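You operate a simulated robot arm through the tools that you are given. There is no shell and no other tool. Be economical: measure what you need, move in short steps, check, and stop when the job is done.

Carry out the task below with a simulated robot arm. There is one attempt and no reset: what you move stays moved.

TASK
Swap the turntable's grey disc for the size on the card.
Fine: clamp the new disc; the old disc goes on the bare end of the press rail.

It is judged by the outcome, as a careful person would: the job done as asked, and still so three seconds after it is handed in. It fails if anything else is knocked over, pushed out of place, dropped, spilled or broken.

THE ROBOT
A 6-joint arm with a two-finger gripper on a trunk, on a base that drives. Base frame: it is fixed to the floor where the robot stands at the start and does not move with it; the origin is under the middle of the robot, x ahead of it, y to its left, z up; the surface under the hand at the start is at about z = 850. Readings come in mm, degrees, newtons and seconds.
Its first joint turns from -166.0 to 166.0 degrees. Places, roughly: bare end of the press rail [700, 100, 900]; black turntable [700, -200, 900]; orange clamp [700, -100, 900]; press bed [700, 300, 900]; roller slide [800, -200, 900]. Payload 2.54 kg.
The TCP is the grasp point between the finger pads, 30 mm short of the fingertips. In the tool frame z runs along the fingers and y along their closing line. Largest opening 116 mm; the body of the gripper starts 95 mm behind the TCP.
Orientation is that of the tool frame in the base frame, as a unit quaternion [w, x, y, z]. With the fingers straight down and closing along the base's y, the tool's x points along the base's -x, its y along +y and its z along -z.

THE INTERFACE
- The arm moves only by the tool step_arm. Its argument "motion" is a list of rows, each an object (a shift or turn left out is 0, a gripper value left out holds the last) with "angular": the turn, a rotation vector about the tool's x, y, z in degrees, a list of three; "dp": the shift along the tool's x, y, z in mm, a list of three; "grip": the finger opening in mm, from 0 to 116. In form: [{"angular": [rx, ry, rz], "dp": [x, y, z], "grip": grip}, ...]. A call has 1 to 10 rows; each row shifts and turns the commanded pose from where the row before left it, along the tool's axes as they then stand. Rows are played at 5 a second. More than 50 mm and 8.6 degrees between two rows, or a gripper value outside its range, and nothing of the call is played. Where a pose cannot be reached the arm comes as near as it can. A force on the tool above 60 N (or 10 N above the force at the start of the call, whichever is more), or a blocked arm, ends the call early, and 0.2 s more pass. Each finger travels about 72 mm/s and halts on what it meets, pressing with about 31 N; the grip force reading is that of the motor and also rises with nothing between the fingers. The clock runs only during rows and for 0.2 s after the last one: add rows that do not move to give the fingers time. The reply holds the time, the measured pose of the TCP, the force on the tool along the base axes, the opening and the grip force, in the units named above and with some noise, with the torque about the TCP (base axes, N m) and any sound that the robot's microphone picked up.
- Cameras (640 x 400 px; columns grow to the right, rows downward): "scene" is now at [-44.1, 136, 1434.1]; the picture's right is [-0.16, -0.99, 0.00], its down [-0.42, 0.07, -0.90] and it looks along [0.89, -0.14, -0.43] (base axes); focal length 264 px, centre (320, 200). "wrist" rides on the gripper at [69, -15, -122] in the tool frame; the picture's right is [0.21, 0.98, 0.00], its down [-0.83, 0.18, -0.53] and it looks along [-0.52, 0.11, 0.85] (tool axes); focal length 251 px, centre (320, 200). There is no depth. A picture from a camera that has moved, and an enlarged one, comes with that camera's place and axes in the base frame and with its lens. The place of the scene camera against the robot may be out by one fixed shift of up to 25 mm in any direction.
- camera(camera): a new picture of that camera. No time passes.
- base_move(legs): drives the robot by 1 to 6 legs, each [ahead, left, turn to the left] in mm, mm and degrees, along the robot's own axes; the way and the turn of a leg run together, so that a leg with both is an arc; at most 1500 mm and 180 degrees a leg. The arm and the cameras ride along, it lands a little off, and it stops where it bumps. It gives what a move gives.
- head_to(pan, tilt): turns the head with the scene camera to pan (to the left, within 120 degrees either way) and tilt (down, from -29 to 69), counted from straight ahead of the robot. It gives what a move gives.
- inspect(camera, box): a new picture of the part [left, top, right, bottom] of that camera's present view, enlarged. No time passes.
- hand_in(): hands the job in; it is judged then, once.

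Go step by step. Nothing tells you exact positions but the pictures and the camera data: compare them with the known pose of the tool, close in by small moves and look again before you grip or let go. The budget is 120 turns and 98 pictures, counting those below and the enlarged ones. Unless the task says otherwise, let go and move clear before handing in, and close with one line.

The tools are called after "Emit:" as a command line: name --argument value ..., lists and objects as JSON in quotes. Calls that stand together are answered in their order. step_arm: Moves the arm, as the interface text tells. Its arguments: {"type":"object","properties":{"motion":{"type":"array","items":{"type":"object","properties":{"angular":{"type":"array","items":{"type":"number"}},"dp":{"type":"array","items":{"type":"number"}},"grip":{"type":"number"}}}}},"required":["motion"]} The other tools are called the same way: base_move (legs) drives the base; head_to (pan, tilt) turns the head that bears the scene camera; camera (camera) takes a picture; inspect (camera, box) takes an enlarged picture of a part of a camera's view; hand_in () hands the job in.

At the start:

```text
time: 0.0
eef_pos: [540.9, 135.7, 1237.3]
tcp_rot: [0.001, -0.001, 1.0, 0.0]
force: [-0.5, 0.2, -0.3]
moment: [0.0, 0.0, -0.04]
opening: 116.3
grasp_force: 0.0
robot x, y, heading: [-1.3, -1.8, -0.2]
head pan, tilt: [-9.0, 25.4]
```

scene: 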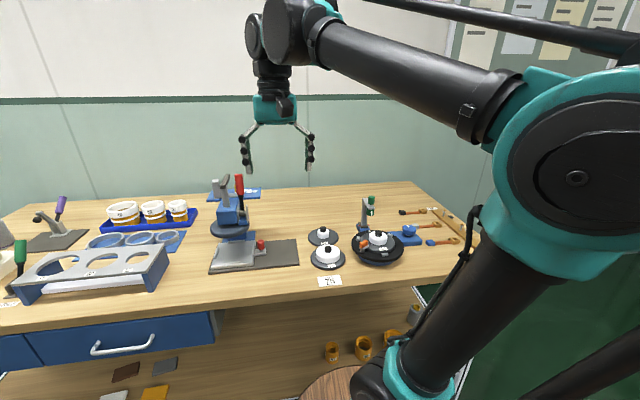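
wrist: 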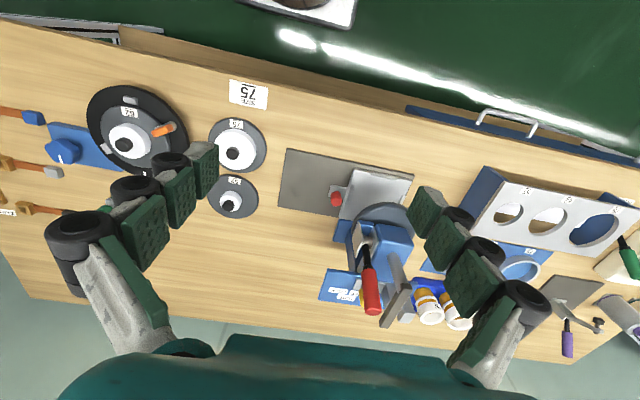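

I see a turntable at the right with a grey disc, two spare discs beside it, and a card reading 75. I'll look closer at these.

Emit:
inspect --camera "scene" --box '[290, 180, 480, 300]'

Emit:
inspect --camera "wrist" --box '[0, 60, 300, 248]'

Emit:
inspect --camera "scene" --box '[190, 160, 350, 290]'

```text
3.33 times, centred on (385, 240) of scene
camera zoom: at [-44.1, 136.0, 1434.1], right [-0.16, -0.99, 0.0], down [-0.42, 0.07, -0.9], along [0.89, -0.14, -0.43], focal length 880 px, centre (103, 67)
```

zoom: 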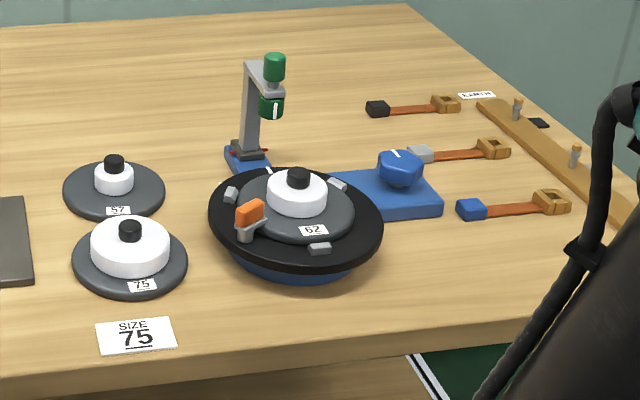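

```text
2.13 times, centred on (150, 154) of wrist
camera zoom: at [472.2, 121.9, 1360.1], right [-0.21, 0.98, 0.0], down [0.83, 0.18, 0.53], along [0.52, 0.11, -0.85], focal length 535 px, centre (682, 298)
```

zoom: 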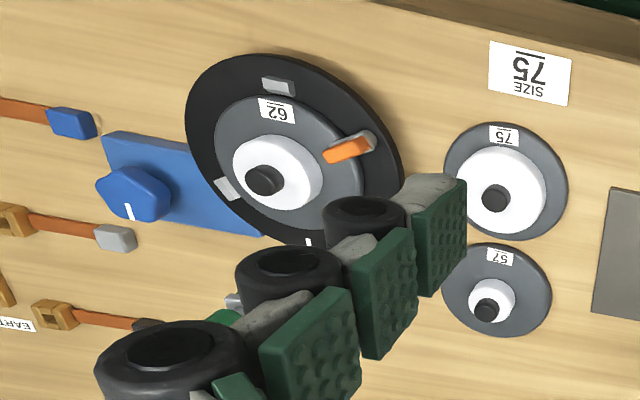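

```text
3.08 times, centred on (270, 225) of scene
camera zoom: at [-44.1, 136.0, 1434.1], right [-0.16, -0.99, 0.0], down [-0.42, 0.07, -0.9], along [0.89, -0.14, -0.43], focal length 812 px, centre (474, 123)
```

zoom: 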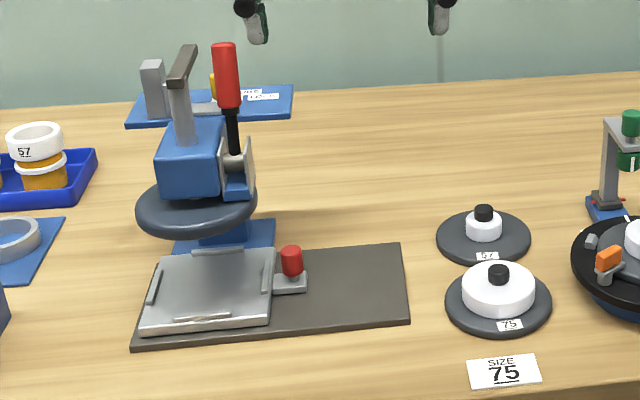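

The card says 75. The turntable holds size 62, and the 75 disc lies beside it. I'll move above the turntable to study its clamp from the wrist camera.

Emit:
step_arm --motion '[{"dp": [-3, -43, 10]}, {"dp": [-3, -43, 10]}, {"dp": [-3, -43, 10]}, {"dp": [-3, -43, 10]}, {"dp": [-3, -43, 10]}, {"dp": [-3, -43, 10]}, {"dp": [-3, -43, 10]}, {"dp": [-3, -43, 10]}, {}, {}]'

Emit:
camera --camera "wrist"

Emit:
camera --camera "scene"

```text
time: 2.2
eef_pos: [563.7, -208.8, 1157.6]
tcp_rot: [0.0, 0.0, 1.0, 0.0]
force: [-0.4, -0.2, -1.3]
moment: [0.01, -0.02, 0.02]
opening: 116.2
grasp_force: 0.0
robot x, y, heading: [0.3, -0.0, -0.2]
head pan, tilt: [-9.0, 25.4]
```

```text
92 pictures are left
camera wrist: at [496.9, -223.1, 1279.2], right [-0.21, 0.98, 0.0], down [0.83, 0.18, 0.53], along [0.52, 0.11, -0.85], focal length 251 px, centre (320, 200)
```

wrist: 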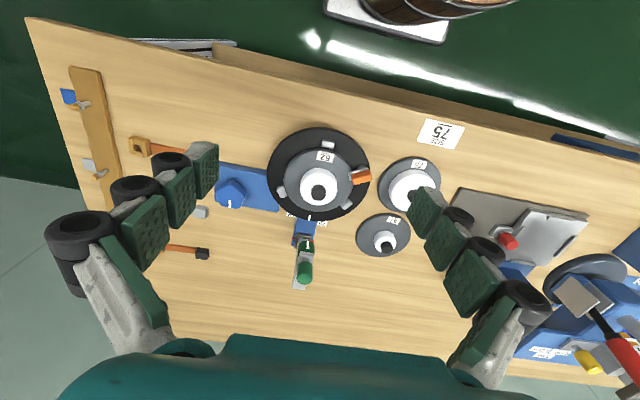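

```text
91 pictures are left
camera scene: at [-44.1, 135.9, 1434.1], right [-0.16, -0.99, 0.0], down [-0.42, 0.07, -0.9], along [0.89, -0.14, -0.43], focal length 264 px, centre (320, 200)
```

scene: 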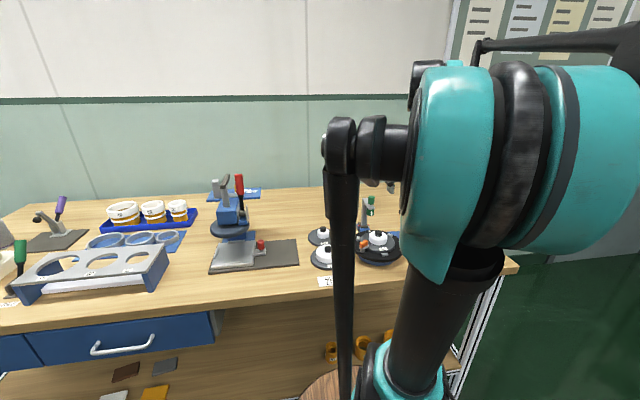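

Emit:
inspect --camera "wrist" --box '[208, 110, 448, 300]'

Emit:
inspect --camera "wrist" --box '[255, 115, 385, 225]'

```text
2.11 times, centred on (328, 205) of wrist
camera zoom: at [496.9, -223.1, 1279.2], right [-0.21, 0.98, 0.0], down [0.83, 0.18, 0.53], along [0.52, 0.11, -0.85], focal length 529 px, centre (303, 190)
```

zoom: 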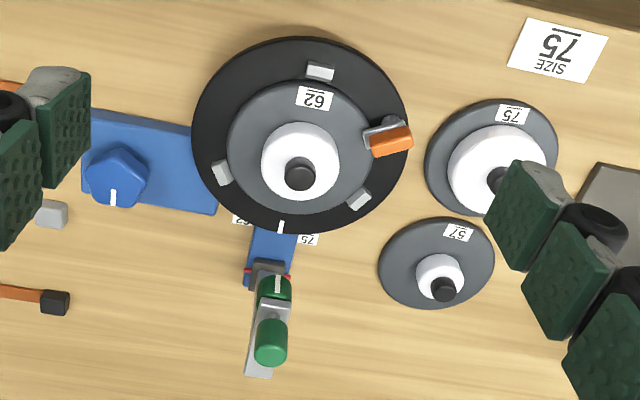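

```text
3.64 times, centred on (320, 170) of wrist
camera zoom: at [496.9, -223.1, 1279.2], right [-0.21, 0.98, 0.0], down [0.83, 0.18, 0.53], along [0.52, 0.11, -0.85], focal length 914 px, centre (320, 309)
```

zoom: 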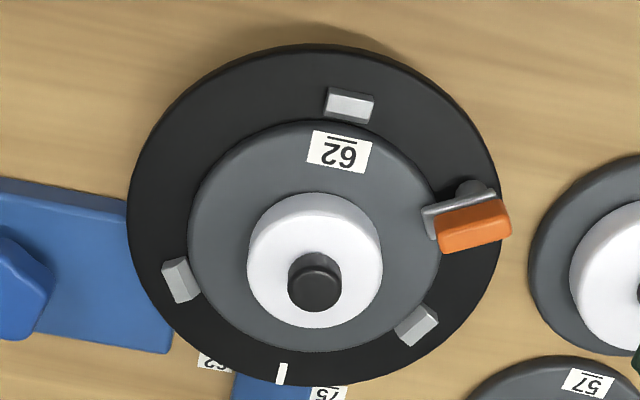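

The disc (62) sits at about (684,-186), with three grey stops and an orange clamp lever near (652,-127). I'll go lower for a closer look.

Emit:
step_arm --motion '[{"dp": [0, 5, 40]}, {"dp": [-10, 5, 40]}, {"dp": [-10, 5, 20]}, {}, {}]'

Emit:
camera --camera "wrist"

Emit:
inspect --camera "wrist" --box '[200, 80, 440, 230]'

Emit:
inspect --camera "wrist" --box '[240, 190, 400, 320]'

```text
time: 3.4
eef_pos: [584.6, -192.9, 1058.7]
tcp_rot: [-0.001, -0.001, 1.0, 0.0]
force: [0.3, 0.8, -0.6]
moment: [-0.04, 0.0, 0.02]
opening: 116.1
grasp_force: 0.1
robot x, y, heading: [-0.1, 0.8, 0.5]
head pan, tilt: [-9.0, 25.4]
```

```text
88 pictures are left
camera wrist: at [517.1, -207.4, 1179.9], right [-0.21, 0.98, 0.0], down [0.83, 0.18, 0.53], along [0.52, 0.11, -0.85], focal length 251 px, centre (320, 200)
```

wrist: 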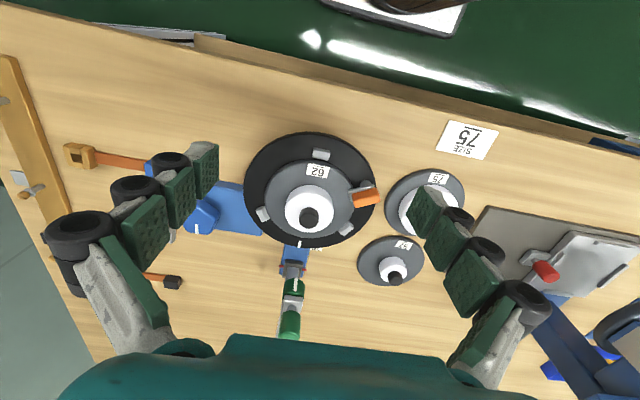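

```text
2.67 times, centred on (320, 155) of wrist
camera zoom: at [517.1, -207.4, 1179.9], right [-0.21, 0.98, 0.0], down [0.83, 0.18, 0.53], along [0.52, 0.11, -0.85], focal length 670 px, centre (320, 320)
```

zoom: 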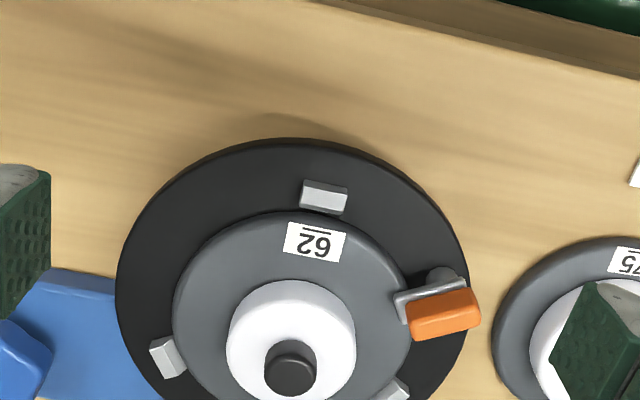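

```text
3.08 times, centred on (320, 255) of wrist
camera zoom: at [517.1, -207.4, 1179.9], right [-0.21, 0.98, 0.0], down [0.83, 0.18, 0.53], along [0.52, 0.11, -0.85], focal length 774 px, centre (320, 31)
```

zoom: 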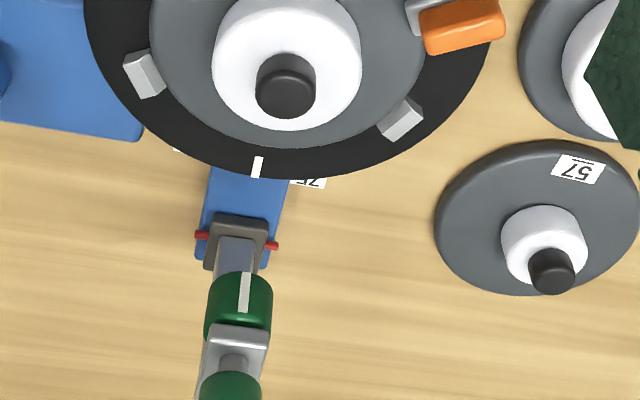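

I'll look closer at the clamp from the scene camera.

Emit:
inspect --camera "scene" --box '[345, 220, 415, 270]'

Emit:
inspect --camera "wrist" --box '[335, 170, 395, 215]'

```text
8.00 times, centred on (380, 245) of scene
camera zoom: at [-44.1, 135.9, 1434.1], right [-0.16, -0.99, 0.0], down [-0.42, 0.07, -0.9], along [0.89, -0.14, -0.43], focal length 2112 px, centre (-160, -160)
```

zoom: 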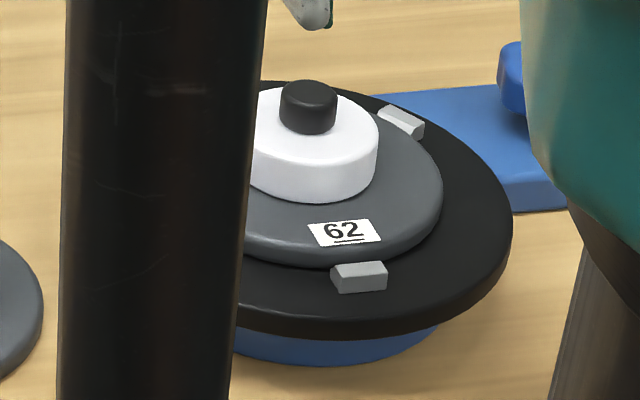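

```text
8.89 times, centred on (365, 192) of wrist
camera zoom: at [517.1, -207.4, 1179.9], right [-0.21, 0.98, 0.0], down [0.83, 0.18, 0.53], along [0.52, 0.11, -0.85], focal length 2235 px, centre (-80, 267)
```

zoom: 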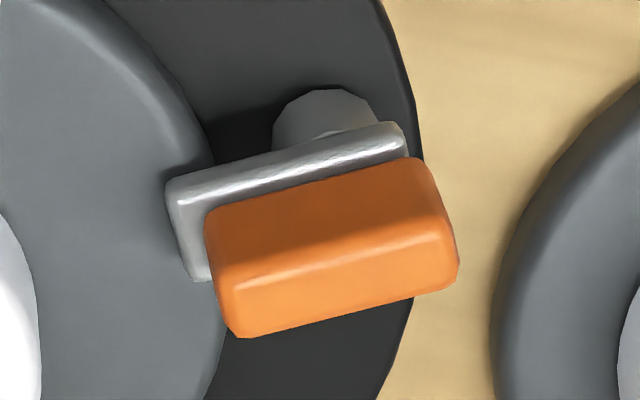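

The clamp is hidden by the forearm; I'll move the arm aside to the left and zoom in from the scene camera.

Emit:
step_arm --motion '[{"dp": [5, 40, -20]}, {"dp": [0, 45, -20]}, {"dp": [0, 45, -20]}, {"dp": [0, 45, -20]}, {"dp": [0, 45, -20]}, {"dp": [0, 45, -20]}, {"dp": [0, 45, -10]}, {}, {}]'

Emit:
inspect --camera "scene" --box '[345, 220, 415, 270]'

Emit:
inspect --camera "scene" --box '[300, 220, 370, 270]'

```text
time: 5.4
eef_pos: [578.9, 117.0, 1187.3]
tcp_rot: [0.0, 0.0, 1.0, 0.0]
force: [-0.4, -0.1, 0.0]
moment: [0.02, -0.04, 0.0]
opening: 116.1
grasp_force: 0.0
robot x, y, heading: [-2.1, -0.3, 0.1]
head pan, tilt: [-9.0, 25.4]
```

```text
8.00 times, centred on (380, 245) of scene
camera zoom: at [-44.1, 136.0, 1434.1], right [-0.16, -0.99, 0.0], down [-0.42, 0.07, -0.9], along [0.89, -0.14, -0.43], focal length 2112 px, centre (-160, -160)
```

zoom: 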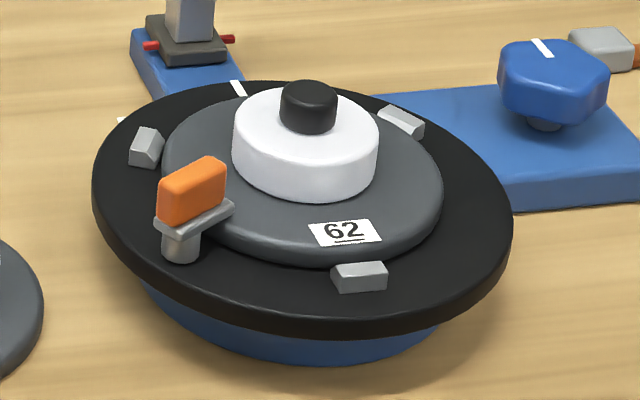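

```text
8.00 times, centred on (335, 245) of scene
camera zoom: at [-44.1, 136.0, 1434.1], right [-0.16, -0.99, 0.0], down [-0.42, 0.07, -0.9], along [0.89, -0.14, -0.43], focal length 2112 px, centre (200, -160)
```

zoom: 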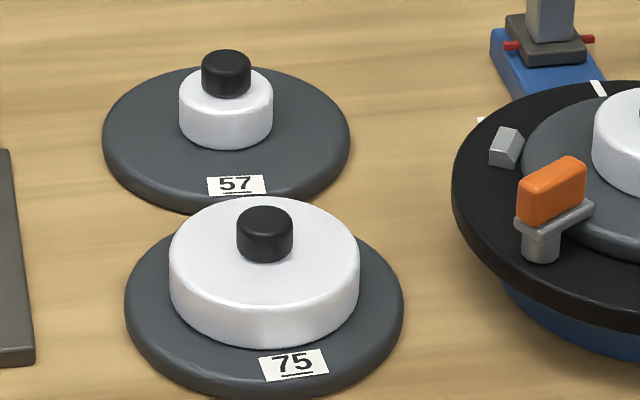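

The clamp is a post with a swivelling bar and an upright orange fin, with the fin top at about (648,-126,935), radial. I'll turn the gripper 62° so it closes across the fin and move above it.

Emit:
step_arm --motion '[{"angular": [0, 0, 7.75]}, {"angular": [0, 0, 7.75]}, {"angular": [0, 0, 7.75]}, {"angular": [0, 0, 7.75]}, {"angular": [0, 0, 7.75]}, {"angular": [0, 0, 7.75]}, {"angular": [0, 0, 7.75]}, {"angular": [0, 0, 7.75]}, {}]'

Emit:
step_arm --motion '[{"dp": [-31, -6.5, 18]}, {"dp": [-31, -6.5, 18]}, {"dp": [-31, -6.5, 18]}, {"dp": [-31, -6.5, 18]}, {"dp": [-31, -6.5, 18]}, {"dp": [-31, -6.5, 18]}, {"dp": [-31, -6.5, 18]}, {"dp": [-31, -6.5, 18]}, {"grip": 60}, {}]'

Emit:
camera --camera "wrist"

```text
time: 7.4
eef_pos: [578.4, 117.6, 1187.2]
tcp_rot: [0.0, 0.516, 0.857, -0.001]
force: [-0.9, 0.8, -0.7]
moment: [0.0, 0.0, -0.01]
opening: 116.0
grasp_force: 0.1
robot x, y, heading: [-2.8, -1.8, 0.0]
head pan, tilt: [-9.0, 25.4]
```

```text
time: 9.6
eef_pos: [650.3, -124.9, 1043.7]
tcp_rot: [0.0, 0.515, 0.857, 0.0]
force: [-0.3, 0.1, 0.5]
moment: [0.02, -0.01, -0.01]
opening: 60.2
grasp_force: 0.1
robot x, y, heading: [-3.6, -0.9, -0.0]
head pan, tilt: [-9.0, 25.4]
```

```text
81 pictures are left
camera wrist: at [605.7, -71.1, 1165.5], right [0.76, 0.65, 0.0], down [0.55, -0.64, 0.53], along [0.35, -0.41, -0.85], focal length 251 px, centre (320, 200)
```

wrist: 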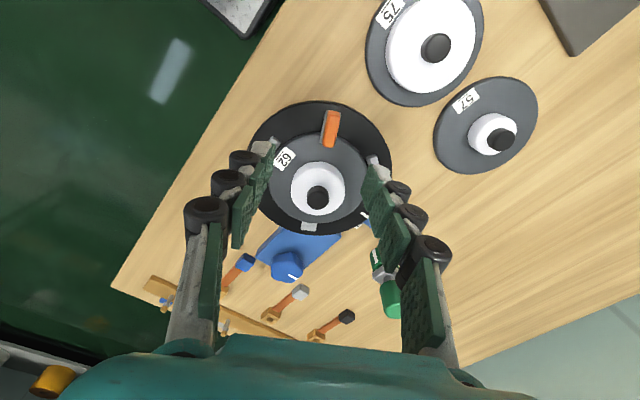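

Emit:
inspect --camera "wrist" --box '[280, 95, 380, 160]'

Emit:
inspect --camera "wrist" --box '[240, 80, 400, 240]'

```text
6.15 times, centred on (330, 128) of wrist
camera zoom: at [605.7, -71.1, 1165.5], right [0.76, 0.65, 0.0], down [0.55, -0.64, 0.53], along [0.35, -0.41, -0.85], focal length 1547 px, centre (258, 646)
```

zoom: 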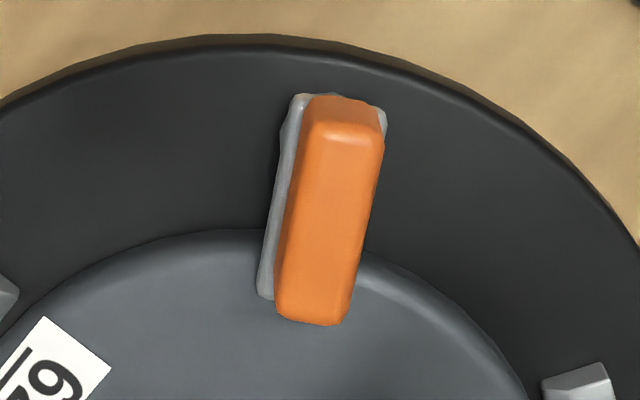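

```text
2.50 times, centred on (320, 160) of wrist
camera zoom: at [605.7, -71.1, 1165.5], right [0.76, 0.65, 0.0], down [0.55, -0.64, 0.53], along [0.35, -0.41, -0.85], focal length 629 px, centre (320, 300)
```

zoom: 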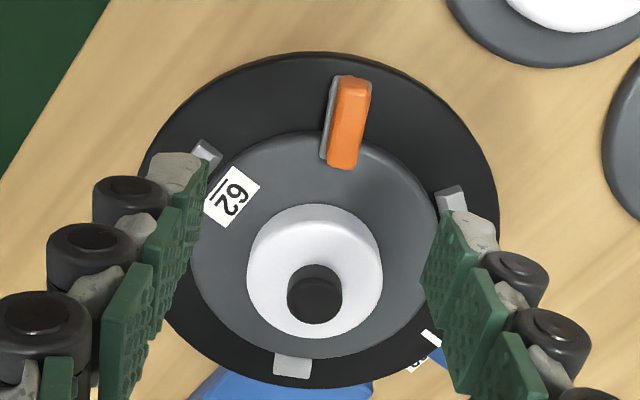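

The fin triangulates to about (662,-120, top 910), lower than I first took it. I'll shift over it, descend partway and check.

Emit:
step_arm --motion '[{"dp": [-1.4, 6.5, 25], "angular": [0, 0, -2], "grip": 44}, {"dp": [-1.4, 6.5, 25]}, {"dp": [0, 0, 30]}, {}, {}]'

Emit:
inspect --camera "wrist" --box '[240, 80, 400, 240]'

Emit:
inspect --camera "scene" --box '[335, 210, 425, 275]'

```text
time: 10.8
eef_pos: [661.6, -121.0, 963.6]
tcp_rot: [0.0, 0.5, 0.866, 0.0]
force: [-0.6, -0.2, -0.3]
moment: [0.01, -0.03, 0.0]
opening: 43.9
grasp_force: 0.1
robot x, y, heading: [-3.0, -0.1, 0.2]
head pan, tilt: [-9.0, 25.4]
```

```text
2.50 times, centred on (320, 160) of wrist
camera zoom: at [616.2, -68.5, 1086.4], right [0.74, 0.67, 0.0], down [0.57, -0.62, 0.53], along [0.36, -0.39, -0.85], focal length 629 px, centre (320, 300)
```

zoom: 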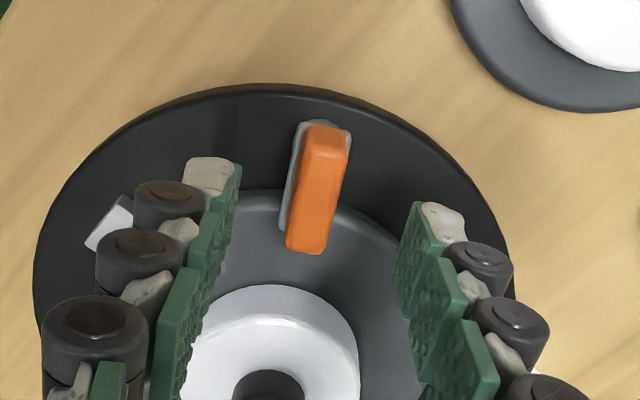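

```text
6.15 times, centred on (380, 242) of scene
camera zoom: at [-44.1, 135.9, 1434.1], right [-0.16, -0.99, 0.0], down [-0.42, 0.07, -0.9], along [0.89, -0.14, -0.43], focal length 1624 px, centre (-49, -62)
```

zoom: 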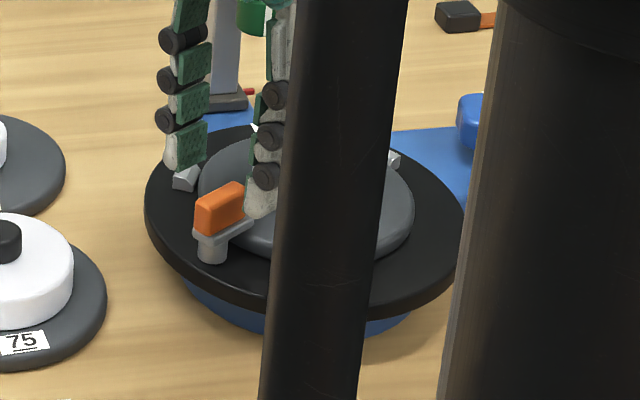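

The fin is centred between the fingers. I'll descend to grip height.

Emit:
step_arm --motion '[{"dp": [0, 0, 20]}, {"dp": [0, 0, 17]}, {}]'

Emit:
inspect --camera "wrist" --box '[240, 80, 400, 240]'

Emit:
inspect --camera "scene" --box '[345, 220, 405, 265]'

```text
time: 11.6
eef_pos: [662.0, -121.1, 925.8]
tcp_rot: [0.001, 0.5, 0.866, -0.001]
force: [-0.1, 0.2, -0.5]
moment: [-0.04, -0.01, -0.01]
opening: 44.1
grasp_force: 0.0
robot x, y, heading: [-0.9, -1.1, 0.1]
head pan, tilt: [-9.0, 25.4]
```

```text
2.50 times, centred on (320, 160) of wrist
camera zoom: at [616.2, -69.0, 1048.9], right [0.74, 0.67, 0.0], down [0.57, -0.62, 0.53], along [0.36, -0.39, -0.85], focal length 629 px, centre (320, 300)
```

zoom: 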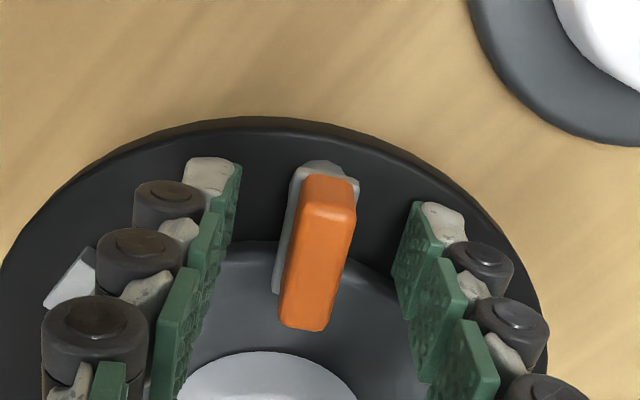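

```text
8.89 times, centred on (375, 242) of scene
camera zoom: at [-44.0, 135.9, 1434.1], right [-0.16, -0.99, 0.0], down [-0.42, 0.07, -0.9], along [0.89, -0.14, -0.43], focal length 2346 px, centre (-169, -178)
```

zoom: 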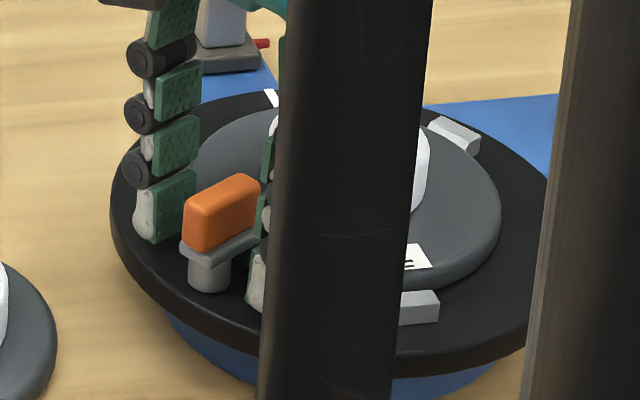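

Overlap is good; closing on the fin.

Emit:
step_arm --motion '[{"grip": 20}, {"grip": 6}, {}, {}]'

Emit:
inspect --camera "wrist" --box '[240, 80, 400, 240]'

```text
time: 12.6
eef_pos: [662.2, -122.9, 926.4]
tcp_rot: [-0.001, 0.5, 0.866, 0.0]
force: [-12.8, -5.4, -11.1]
moment: [-0.24, 0.21, 0.04]
opening: 15.4
grasp_force: 41.2
robot x, y, heading: [0.2, 0.5, -0.2]
head pan, tilt: [-9.0, 25.4]
```

```text
2.50 times, centred on (320, 160) of wrist
camera zoom: at [615.5, -69.3, 1048.9], right [0.74, 0.67, 0.0], down [0.57, -0.62, 0.53], along [0.36, -0.39, -0.85], focal length 629 px, centre (320, 300)
```

zoom: 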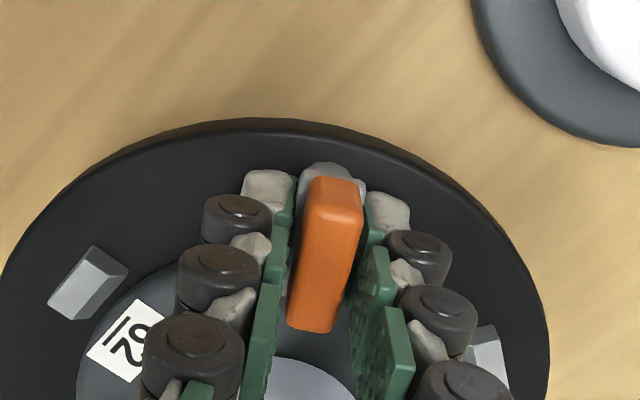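

Gripped firmly. I'll ease the side load, then try a small clockwise turn about the post.

Emit:
step_arm --motion '[{"dp": [0, -1, 0]}, {"dp": [0, -0.9, 0], "angular": [0, 0, 5]}, {"dp": [0, -0.9, 0], "angular": [0, 0, 5]}, {}]'

Emit:
inspect --camera "wrist" --box '[240, 80, 400, 240]'

```text
time: 13.6
eef_pos: [661.4, -121.6, 926.9]
tcp_rot: [0.0, 0.574, 0.819, 0.001]
force: [9.1, 11.5, 4.3]
moment: [0.27, -0.4, 1.42]
opening: 18.2
grasp_force: 44.1
robot x, y, heading: [-0.5, 3.8, 0.1]
head pan, tilt: [-9.0, 25.4]
```

```text
2.50 times, centred on (320, 160) of wrist
camera zoom: at [624.3, -61.8, 1049.3], right [0.84, 0.54, 0.0], down [0.45, -0.71, 0.53], along [0.29, -0.45, -0.85], focal length 629 px, centre (320, 300)
```

zoom: 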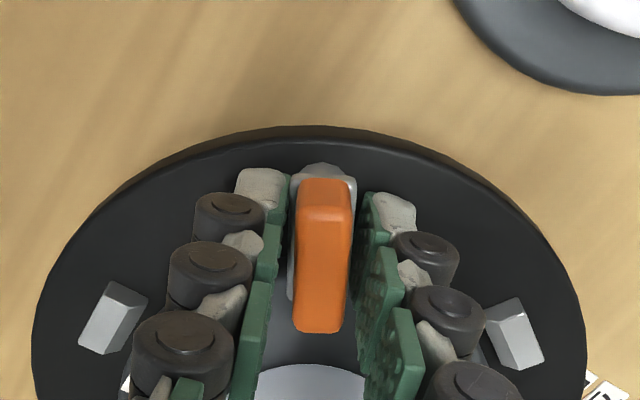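

It resists clockwise (fingers pried open, torque rising), so that seems to be the stop. I'll turn back and try counter-clockwise.

Emit:
step_arm --motion '[{"dp": [0, 0.9, 0], "angular": [0, 0, -5]}, {"dp": [0, 0.9, 0], "angular": [0, 0, -5]}, {}]'

Emit:
step_arm --motion '[{"dp": [0, 0.9, 0], "angular": [0, 0, -5]}, {"dp": [0, 0.9, 0], "angular": [0, 0, -5]}, {}]'

Emit:
inspect --camera "wrist" --box '[240, 80, 400, 240]'

```text
time: 14.4
eef_pos: [661.4, -122.9, 925.3]
tcp_rot: [0.0, 0.5, 0.866, 0.001]
force: [2.4, 1.8, 1.0]
moment: [0.07, 0.12, 0.26]
opening: 15.1
grasp_force: 40.9
robot x, y, heading: [-5.5, -1.2, -0.2]
head pan, tilt: [-9.0, 25.4]
```

```text
time: 15.2
eef_pos: [662.3, -121.2, 925.4]
tcp_rot: [0.001, 0.423, 0.906, 0.0]
force: [-10.7, -2.0, -10.3]
moment: [0.21, 0.36, -0.55]
opening: 15.1
grasp_force: 41.3
robot x, y, heading: [3.2, 3.7, 0.2]
head pan, tilt: [-9.0, 25.4]
```

```text
2.50 times, centred on (320, 160) of wrist
camera zoom: at [607.6, -78.0, 1049.1], right [0.61, 0.79, 0.0], down [0.67, -0.52, 0.53], along [0.42, -0.33, -0.85], focal length 629 px, centre (320, 300)
```

zoom: 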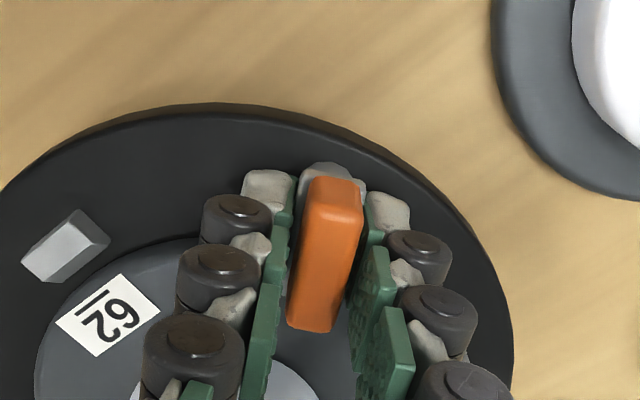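

It turns counter-clockwise freely. I'll continue in that direction.

Emit:
step_arm --motion '[{"dp": [0, 0.8, 0], "angular": [0, 0, -7]}, {"dp": [0, 1.1, 0], "angular": [0, 0, -7]}, {"dp": [0, 1.1, 0], "angular": [0, 0, -7]}, {}]'

Emit:
inspect --camera "wrist" --box '[220, 80, 420, 240]'

```text
time: 16.2
eef_pos: [660.0, -117.2, 926.8]
tcp_rot: [-0.005, 0.25, 0.968, 0.0]
force: [-16.4, 4.5, 16.1]
moment: [0.73, 1.48, -0.5]
opening: 14.9
grasp_force: 40.6
robot x, y, heading: [-0.4, 2.0, -0.1]
head pan, tilt: [-9.0, 25.4]
stopped in row 4: the force on the tool passed its limit at 61 N (the readings are from after the stop); the commanded pose is now the measured one
```

```text
2.50 times, centred on (320, 160) of wrist
camera zoom: at [594.8, -97.2, 1050.1], right [0.28, 0.96, 0.0], down [0.82, -0.24, 0.53], along [0.5, -0.15, -0.85], focal length 629 px, centre (320, 300)
```

zoom: 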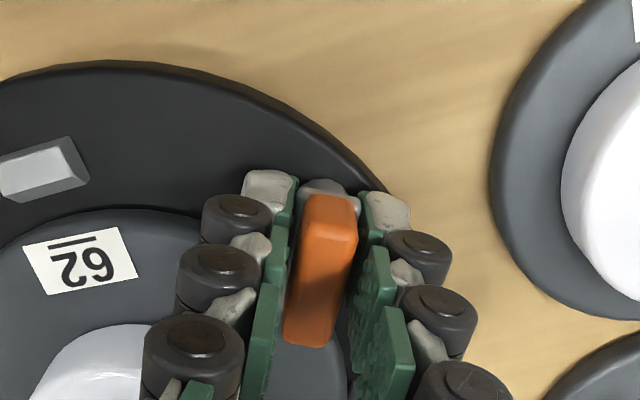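

Emit:
inspect --camera "scene" --box '[345, 220, 405, 265]'

Emit:
inspect --camera "wrist" --box '[290, 130, 400, 220]'

```text
8.89 times, centred on (375, 242) of scene
camera zoom: at [-45.7, 136.5, 1434.0], right [-0.16, -0.99, 0.0], down [-0.42, 0.07, -0.9], along [0.89, -0.14, -0.43], focal length 2346 px, centre (-169, -178)
```

zoom: 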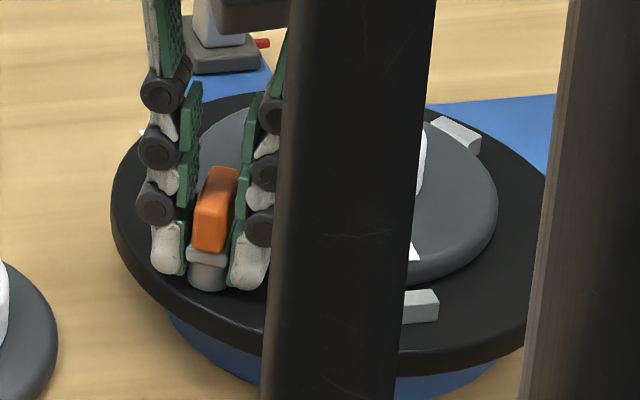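

```text
4.44 times, centred on (345, 175) of wrist
camera zoom: at [594.8, -97.2, 1050.1], right [0.28, 0.96, 0.0], down [0.82, -0.24, 0.53], along [0.5, -0.15, -0.85], focal length 1118 px, centre (209, 311)
```

zoom: 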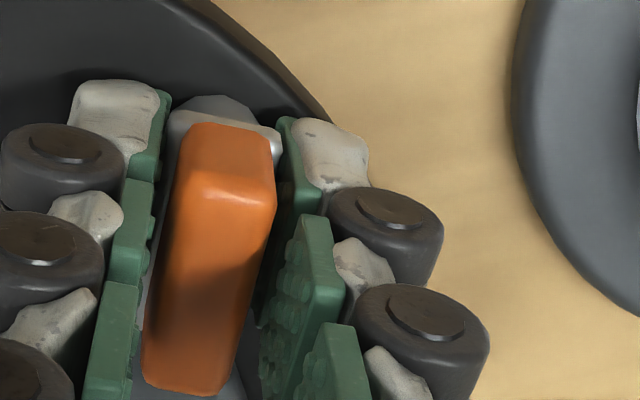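

The bar has swung ~30° about its post, but side load built up. I'll release, re-centre on the fin a bit higher, and regrip.

Emit:
step_arm --motion '[{"grip": 30}, {"grip": 40}, {"dp": [-4, 0, -3]}, {}]'

Emit:
inspect --camera "wrist" --box '[220, 80, 420, 240]'

Emit:
inspect --camera "scene" --box '[345, 220, 405, 265]'

```text
time: 17.0
eef_pos: [662.1, -116.0, 927.2]
tcp_rot: [-0.007, 0.249, 0.968, 0.002]
force: [-9.5, 9.1, -2.7]
moment: [0.23, 0.22, -0.25]
opening: 40.0
grasp_force: 0.1
robot x, y, heading: [0.8, 0.5, 0.3]
head pan, tilt: [-9.0, 25.4]
stopped in row 4: the force on the tool passed its limit at 66 N (the readings are from after the stop); the commanded pose is now the measured one
```

```text
2.50 times, centred on (320, 160) of wrist
camera zoom: at [595.9, -96.5, 1050.7], right [0.28, 0.96, 0.0], down [0.82, -0.24, 0.52], along [0.5, -0.14, -0.85], focal length 629 px, centre (320, 300)
```

zoom: 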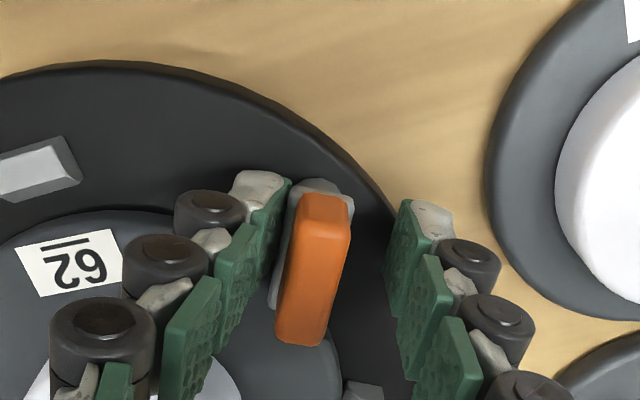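

```text
8.89 times, centred on (375, 242) of scene
camera zoom: at [-45.2, 136.8, 1434.0], right [-0.16, -0.99, 0.0], down [-0.42, 0.07, -0.9], along [0.89, -0.14, -0.43], focal length 2346 px, centre (-169, -178)
```

zoom: 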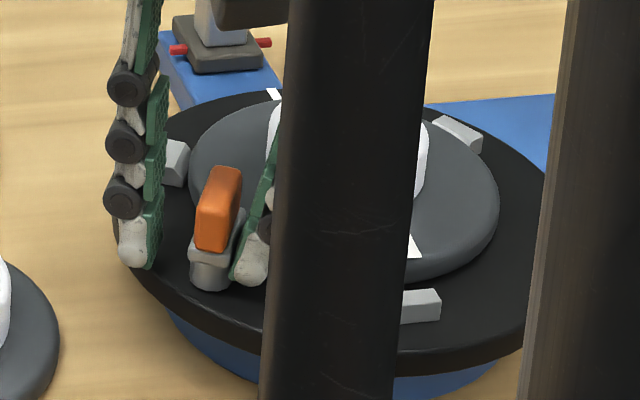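

Force still high with fingers open, so something else may be touching. I'll look at the whole scene.

Emit:
camera --camera "scene"

Emit:
camera --camera "wrist"

Emit:
inspect --camera "scene" --box '[320, 170, 420, 260]'

```text
66 pictures are left
camera scene: at [-45.2, 136.8, 1434.0], right [-0.16, -0.99, 0.0], down [-0.42, 0.07, -0.9], along [0.89, -0.14, -0.43], focal length 264 px, centre (320, 200)
```

scene: 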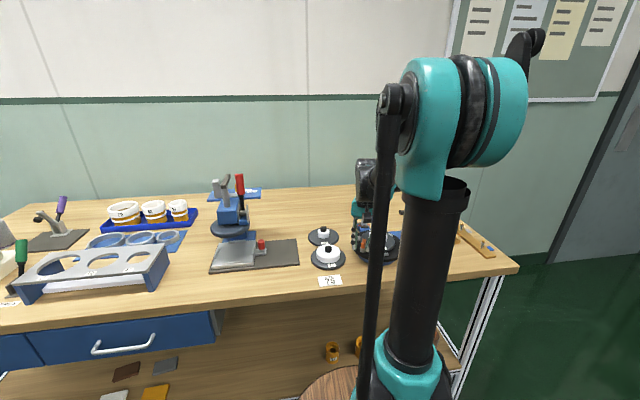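

```text
65 pictures are left
camera wrist: at [595.9, -96.5, 1050.7], right [0.28, 0.96, 0.0], down [0.82, -0.24, 0.52], along [0.5, -0.14, -0.85], focal length 251 px, centre (320, 200)
```

wrist: 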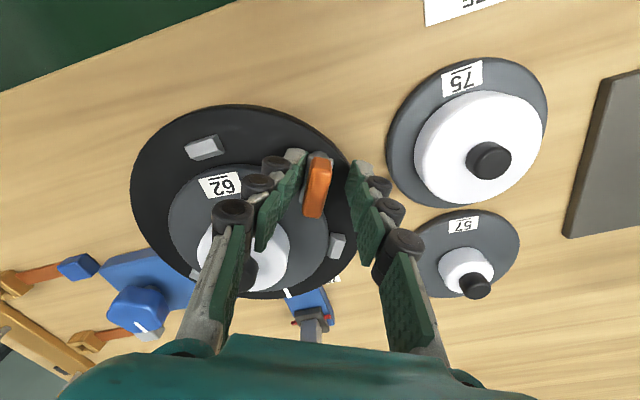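

```text
4.44 times, centred on (370, 215) of scene
camera zoom: at [-45.2, 136.8, 1434.0], right [-0.16, -0.99, 0.0], down [-0.42, 0.07, -0.9], along [0.89, -0.14, -0.43], focal length 1173 px, centre (98, 133)
```

zoom: 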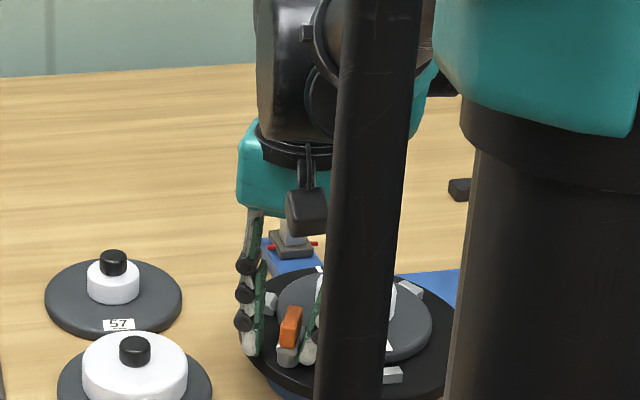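

The loads fit a fingertip rubbing the disc's rim or bar: I was gripping too low. I'll ease outward, rise 10 mm and look.

Emit:
step_arm --motion '[{"dp": [2.7, 0.8, 0]}, {"dp": [0, 0, -5]}, {"dp": [0, 0, -5]}, {}]'

Emit:
inspect --camera "wrist" --box '[220, 80, 420, 240]'

Emit:
inspect --camera "scene" --box '[345, 220, 405, 265]'

```text
time: 18.0
eef_pos: [661.0, -114.3, 937.9]
tcp_rot: [-0.006, 0.249, 0.969, 0.002]
force: [0.0, 0.4, 0.3]
moment: [0.03, 0.01, 0.02]
opening: 40.1
grasp_force: 0.0
robot x, y, heading: [-1.9, 0.1, 0.0]
head pan, tilt: [-9.0, 25.4]
```

```text
2.50 times, centred on (320, 160) of wrist
camera zoom: at [595.2, -95.6, 1060.7], right [0.28, 0.96, 0.0], down [0.82, -0.24, 0.52], along [0.5, -0.14, -0.85], focal length 629 px, centre (320, 300)
```

zoom: 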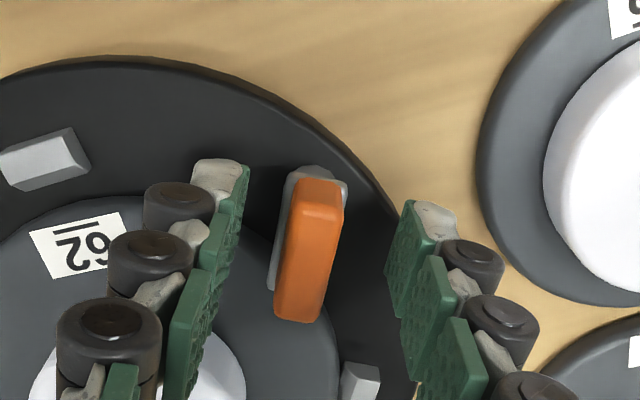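

```text
8.89 times, centred on (375, 242) of scene
camera zoom: at [-44.8, 136.4, 1434.1], right [-0.16, -0.99, 0.0], down [-0.42, 0.07, -0.9], along [0.89, -0.14, -0.43], focal length 2346 px, centre (-169, -178)
```

zoom: 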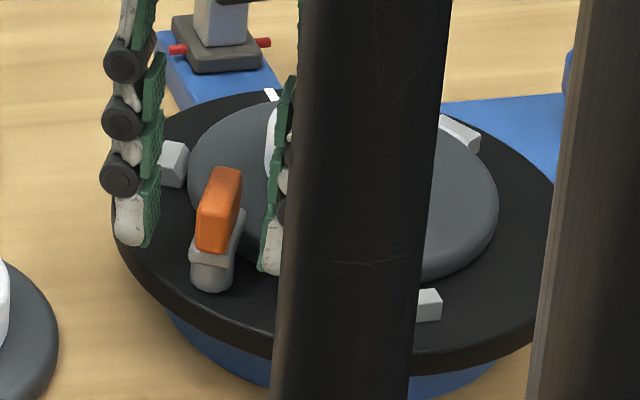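

Free now. I'll regrip the fin higher, and keep turning counter-clockwise in small steps.

Emit:
step_arm --motion '[{"dp": [-2, -0.4, 3]}, {"grip": 25}, {"grip": 8}, {}, {}]'

Emit:
step_arm --motion '[{"dp": [0, 1, 0], "angular": [0, 0, -7]}, {"dp": [0, 1, 0], "angular": [0, 0, -7]}, {}]'

Emit:
inspect --camera "wrist" --box '[220, 80, 420, 240]'

```text
time: 19.2
eef_pos: [661.3, -118.2, 933.0]
tcp_rot: [-0.007, 0.249, 0.968, 0.002]
force: [-5.4, -15.6, -9.4]
moment: [-0.56, 0.01, 0.04]
opening: 15.7
grasp_force: 41.6
robot x, y, heading: [-2.6, -1.5, 0.0]
head pan, tilt: [-9.0, 25.4]
```

```text
time: 20.0
eef_pos: [662.8, -116.7, 933.4]
tcp_rot: [-0.007, 0.129, 0.992, 0.003]
force: [-7.0, -31.6, -16.8]
moment: [-0.73, 0.43, 0.1]
opening: 15.6
grasp_force: 41.0
robot x, y, heading: [0.7, 3.4, 0.1]
head pan, tilt: [-9.0, 25.4]
```

```text
2.50 times, centred on (320, 160) of wrist
camera zoom: at [594.5, -113.8, 1057.0], right [0.04, 1.0, 0.01], down [0.85, -0.04, 0.52], along [0.52, -0.02, -0.85], focal length 629 px, centre (320, 300)
```

zoom: 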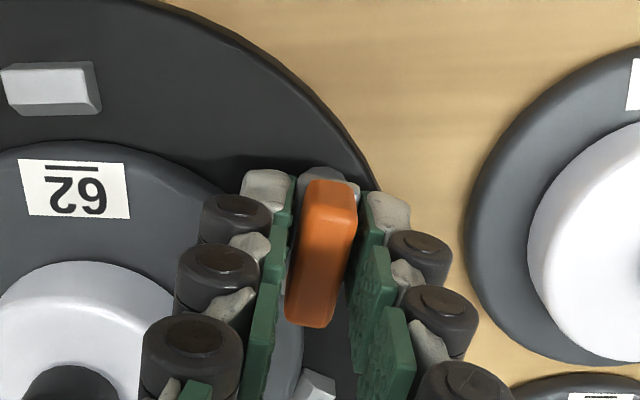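

Turning well (45° so far). I'll relieve the side load and continue.

Emit:
step_arm --motion '[{"dp": [0, -2, 0]}, {"dp": [0, 1, 0], "angular": [0, 0, -7]}, {"dp": [0, 1, 0], "angular": [0, 0, -7]}, {"dp": [0, 0.7, 0], "angular": [0, 0, -7]}, {}]'

Emit:
inspect --camera "wrist" --box '[220, 80, 420, 240]'

```text
time: 21.2
eef_pos: [662.3, -114.1, 933.3]
tcp_rot: [-0.006, -0.054, 0.999, 0.003]
force: [-9.2, -29.9, -25.9]
moment: [-0.7, 0.48, 0.1]
opening: 15.7
grasp_force: 41.2
robot x, y, heading: [-3.8, 0.6, -0.2]
head pan, tilt: [-9.0, 25.4]
```

```text
2.50 times, centred on (320, 160) of wrist
camera zoom: at [598.2, -138.2, 1056.9], right [-0.32, 0.95, 0.01], down [0.81, 0.27, 0.52], along [0.49, 0.18, -0.85], focal length 629 px, centre (320, 300)
```

zoom: 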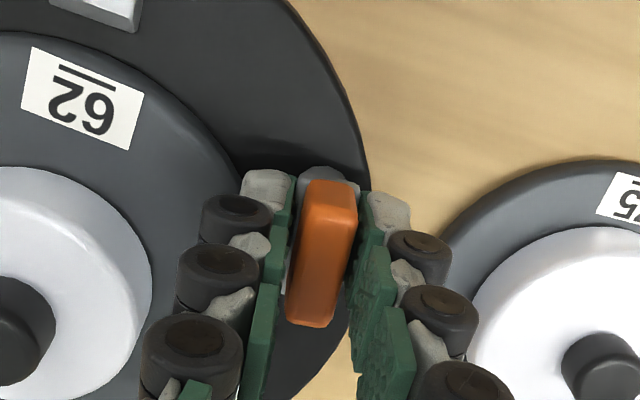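

Emit:
step_arm --motion '[{"dp": [0, -2, 1.5]}, {"dp": [0, 0.7, 0], "angular": [0, 0, -7]}, {"dp": [0, 0.7, 0], "angular": [0, 0, -7]}, {"dp": [0, 0.7, 0], "angular": [0, 0, -7]}, {}]'

Emit:
inspect --camera "wrist" --box '[220, 80, 420, 240]'

```text
time: 22.4
eef_pos: [662.0, -114.6, 933.1]
tcp_rot: [-0.005, -0.235, 0.972, 0.005]
force: [-1.9, -21.0, 31.2]
moment: [-0.62, 0.01, 0.14]
opening: 15.9
grasp_force: 42.0
robot x, y, heading: [-5.5, 1.1, 0.2]
head pan, tilt: [-9.0, 25.4]
```

```text
2.50 times, centred on (320, 160) of wrist
camera zoom: at [609.9, -159.9, 1055.9], right [-0.64, 0.77, 0.01], down [0.66, 0.54, 0.53], along [0.4, 0.35, -0.85], focal length 629 px, centre (320, 300)
```

zoom: 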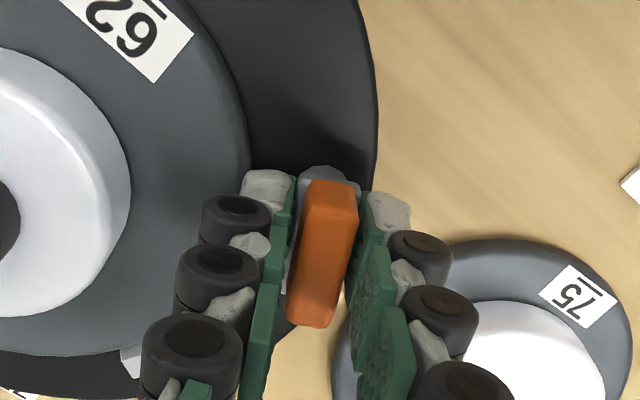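

The bar is now about tangential, off the disc. I'll release, rise, and check.

Emit:
step_arm --motion '[{"grip": 30}, {"grip": 44}, {"dp": [0, 0, -40]}, {"dp": [0, 0, -40]}, {}]'

Emit:
camera --camera "wrist"

Emit:
inspect --camera "wrist" --box '[180, 60, 420, 220]'

Emit:
inspect --camera "scene" --box '[345, 210, 425, 270]'

```text
time: 23.6
eef_pos: [662.8, -113.3, 1011.8]
tcp_rot: [-0.006, -0.236, 0.972, 0.004]
force: [-0.1, 0.8, -0.4]
moment: [-0.01, 0.01, 0.0]
opening: 43.9
grasp_force: 0.1
robot x, y, heading: [-2.0, 0.3, -0.2]
head pan, tilt: [-9.0, 25.4]
```

```text
58 pictures are left
camera wrist: at [610.9, -159.6, 1135.2], right [-0.64, 0.77, 0.01], down [0.66, 0.53, 0.53], along [0.4, 0.35, -0.85], focal length 251 px, centre (320, 200)
```

wrist: 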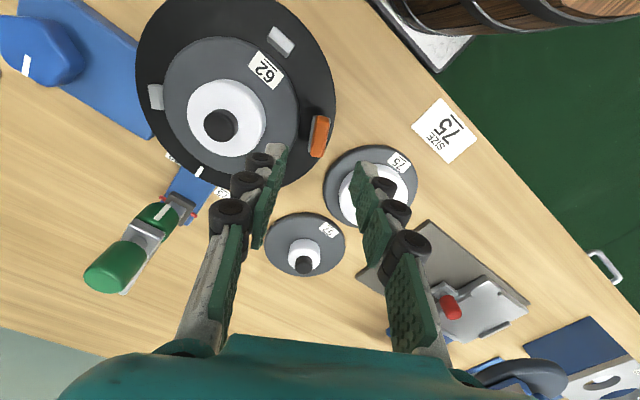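

```text
2.50 times, centred on (300, 140) of wrist
camera zoom: at [610.9, -159.6, 1135.2], right [-0.64, 0.77, 0.01], down [0.66, 0.53, 0.53], along [0.4, 0.35, -0.85], focal length 629 px, centre (370, 350)
```

zoom: 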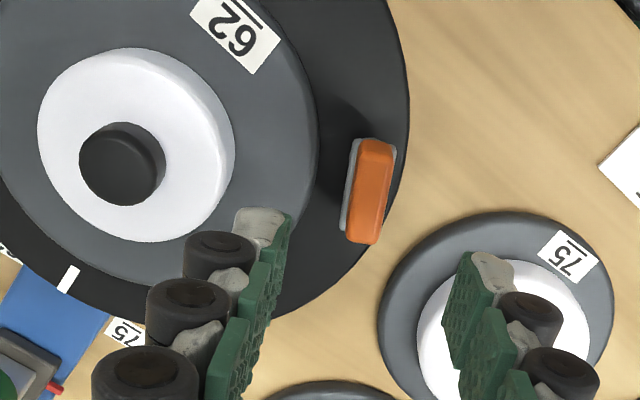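

```text
6.67 times, centred on (385, 240) of scene
camera zoom: at [-44.9, 136.4, 1434.1], right [-0.16, -0.99, 0.0], down [-0.42, 0.07, -0.9], along [0.89, -0.14, -0.43], focal length 1760 px, centre (-113, -67)
```

zoom: 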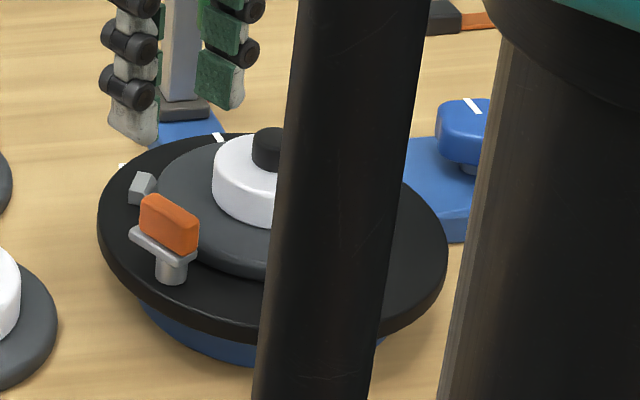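

The clamp is open. Next I'll square the gripper up and move over disc 62 to line up on its hub.

Emit:
step_arm --motion '[{"angular": [0.46, -0.69, 0], "grip": 110}, {"angular": [0, 0, 6.8]}, {"angular": [0, 0, 6.8]}, {"angular": [0, 0, 6.8]}, {"angular": [0, 0, 6.9]}, {"dp": [-18, -36, 0]}, {"dp": [-19, -36, 0]}, {}, {}]'

Emit:
camera --camera "wrist"

Emit:
inspect --camera "wrist" --box '[220, 80, 420, 230]'

```text
time: 25.6
eef_pos: [698.5, -187.1, 1011.1]
tcp_rot: [0.001, 0.001, 1.0, 0.003]
force: [-1.1, -0.2, -0.1]
moment: [0.04, 0.01, -0.01]
opening: 110.0
grasp_force: 0.1
robot x, y, heading: [-1.0, -1.9, -0.1]
head pan, tilt: [-9.0, 25.4]
```

```text
55 pictures are left
camera wrist: at [630.7, -202.8, 1134.3], right [-0.21, 0.98, 0.01], down [0.83, 0.18, 0.54], along [0.52, 0.12, -0.84], focal length 251 px, centre (320, 200)
```

wrist: 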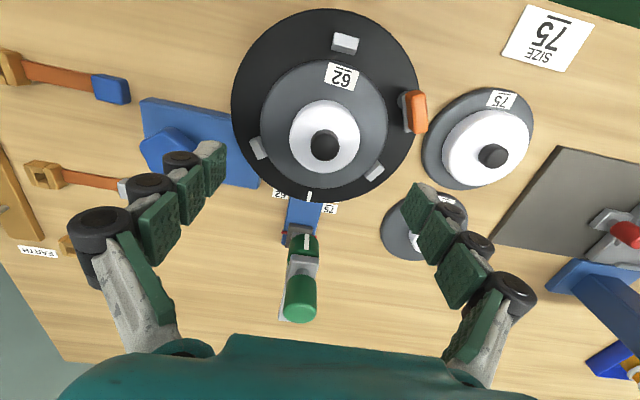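

```text
2.67 times, centred on (320, 155) of wrist
camera zoom: at [630.7, -202.8, 1134.3], right [-0.21, 0.98, 0.01], down [0.83, 0.18, 0.54], along [0.52, 0.12, -0.84], focal length 670 px, centre (320, 320)
```

zoom: 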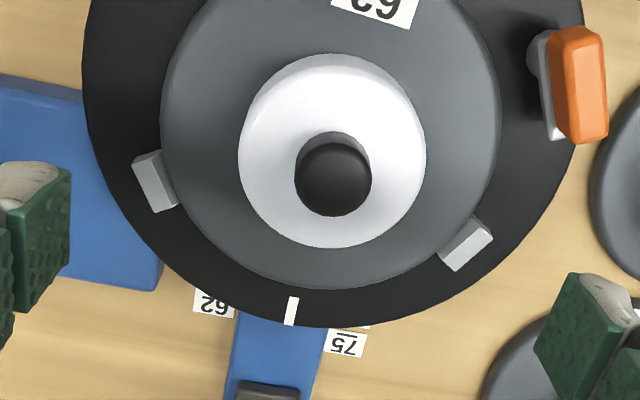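

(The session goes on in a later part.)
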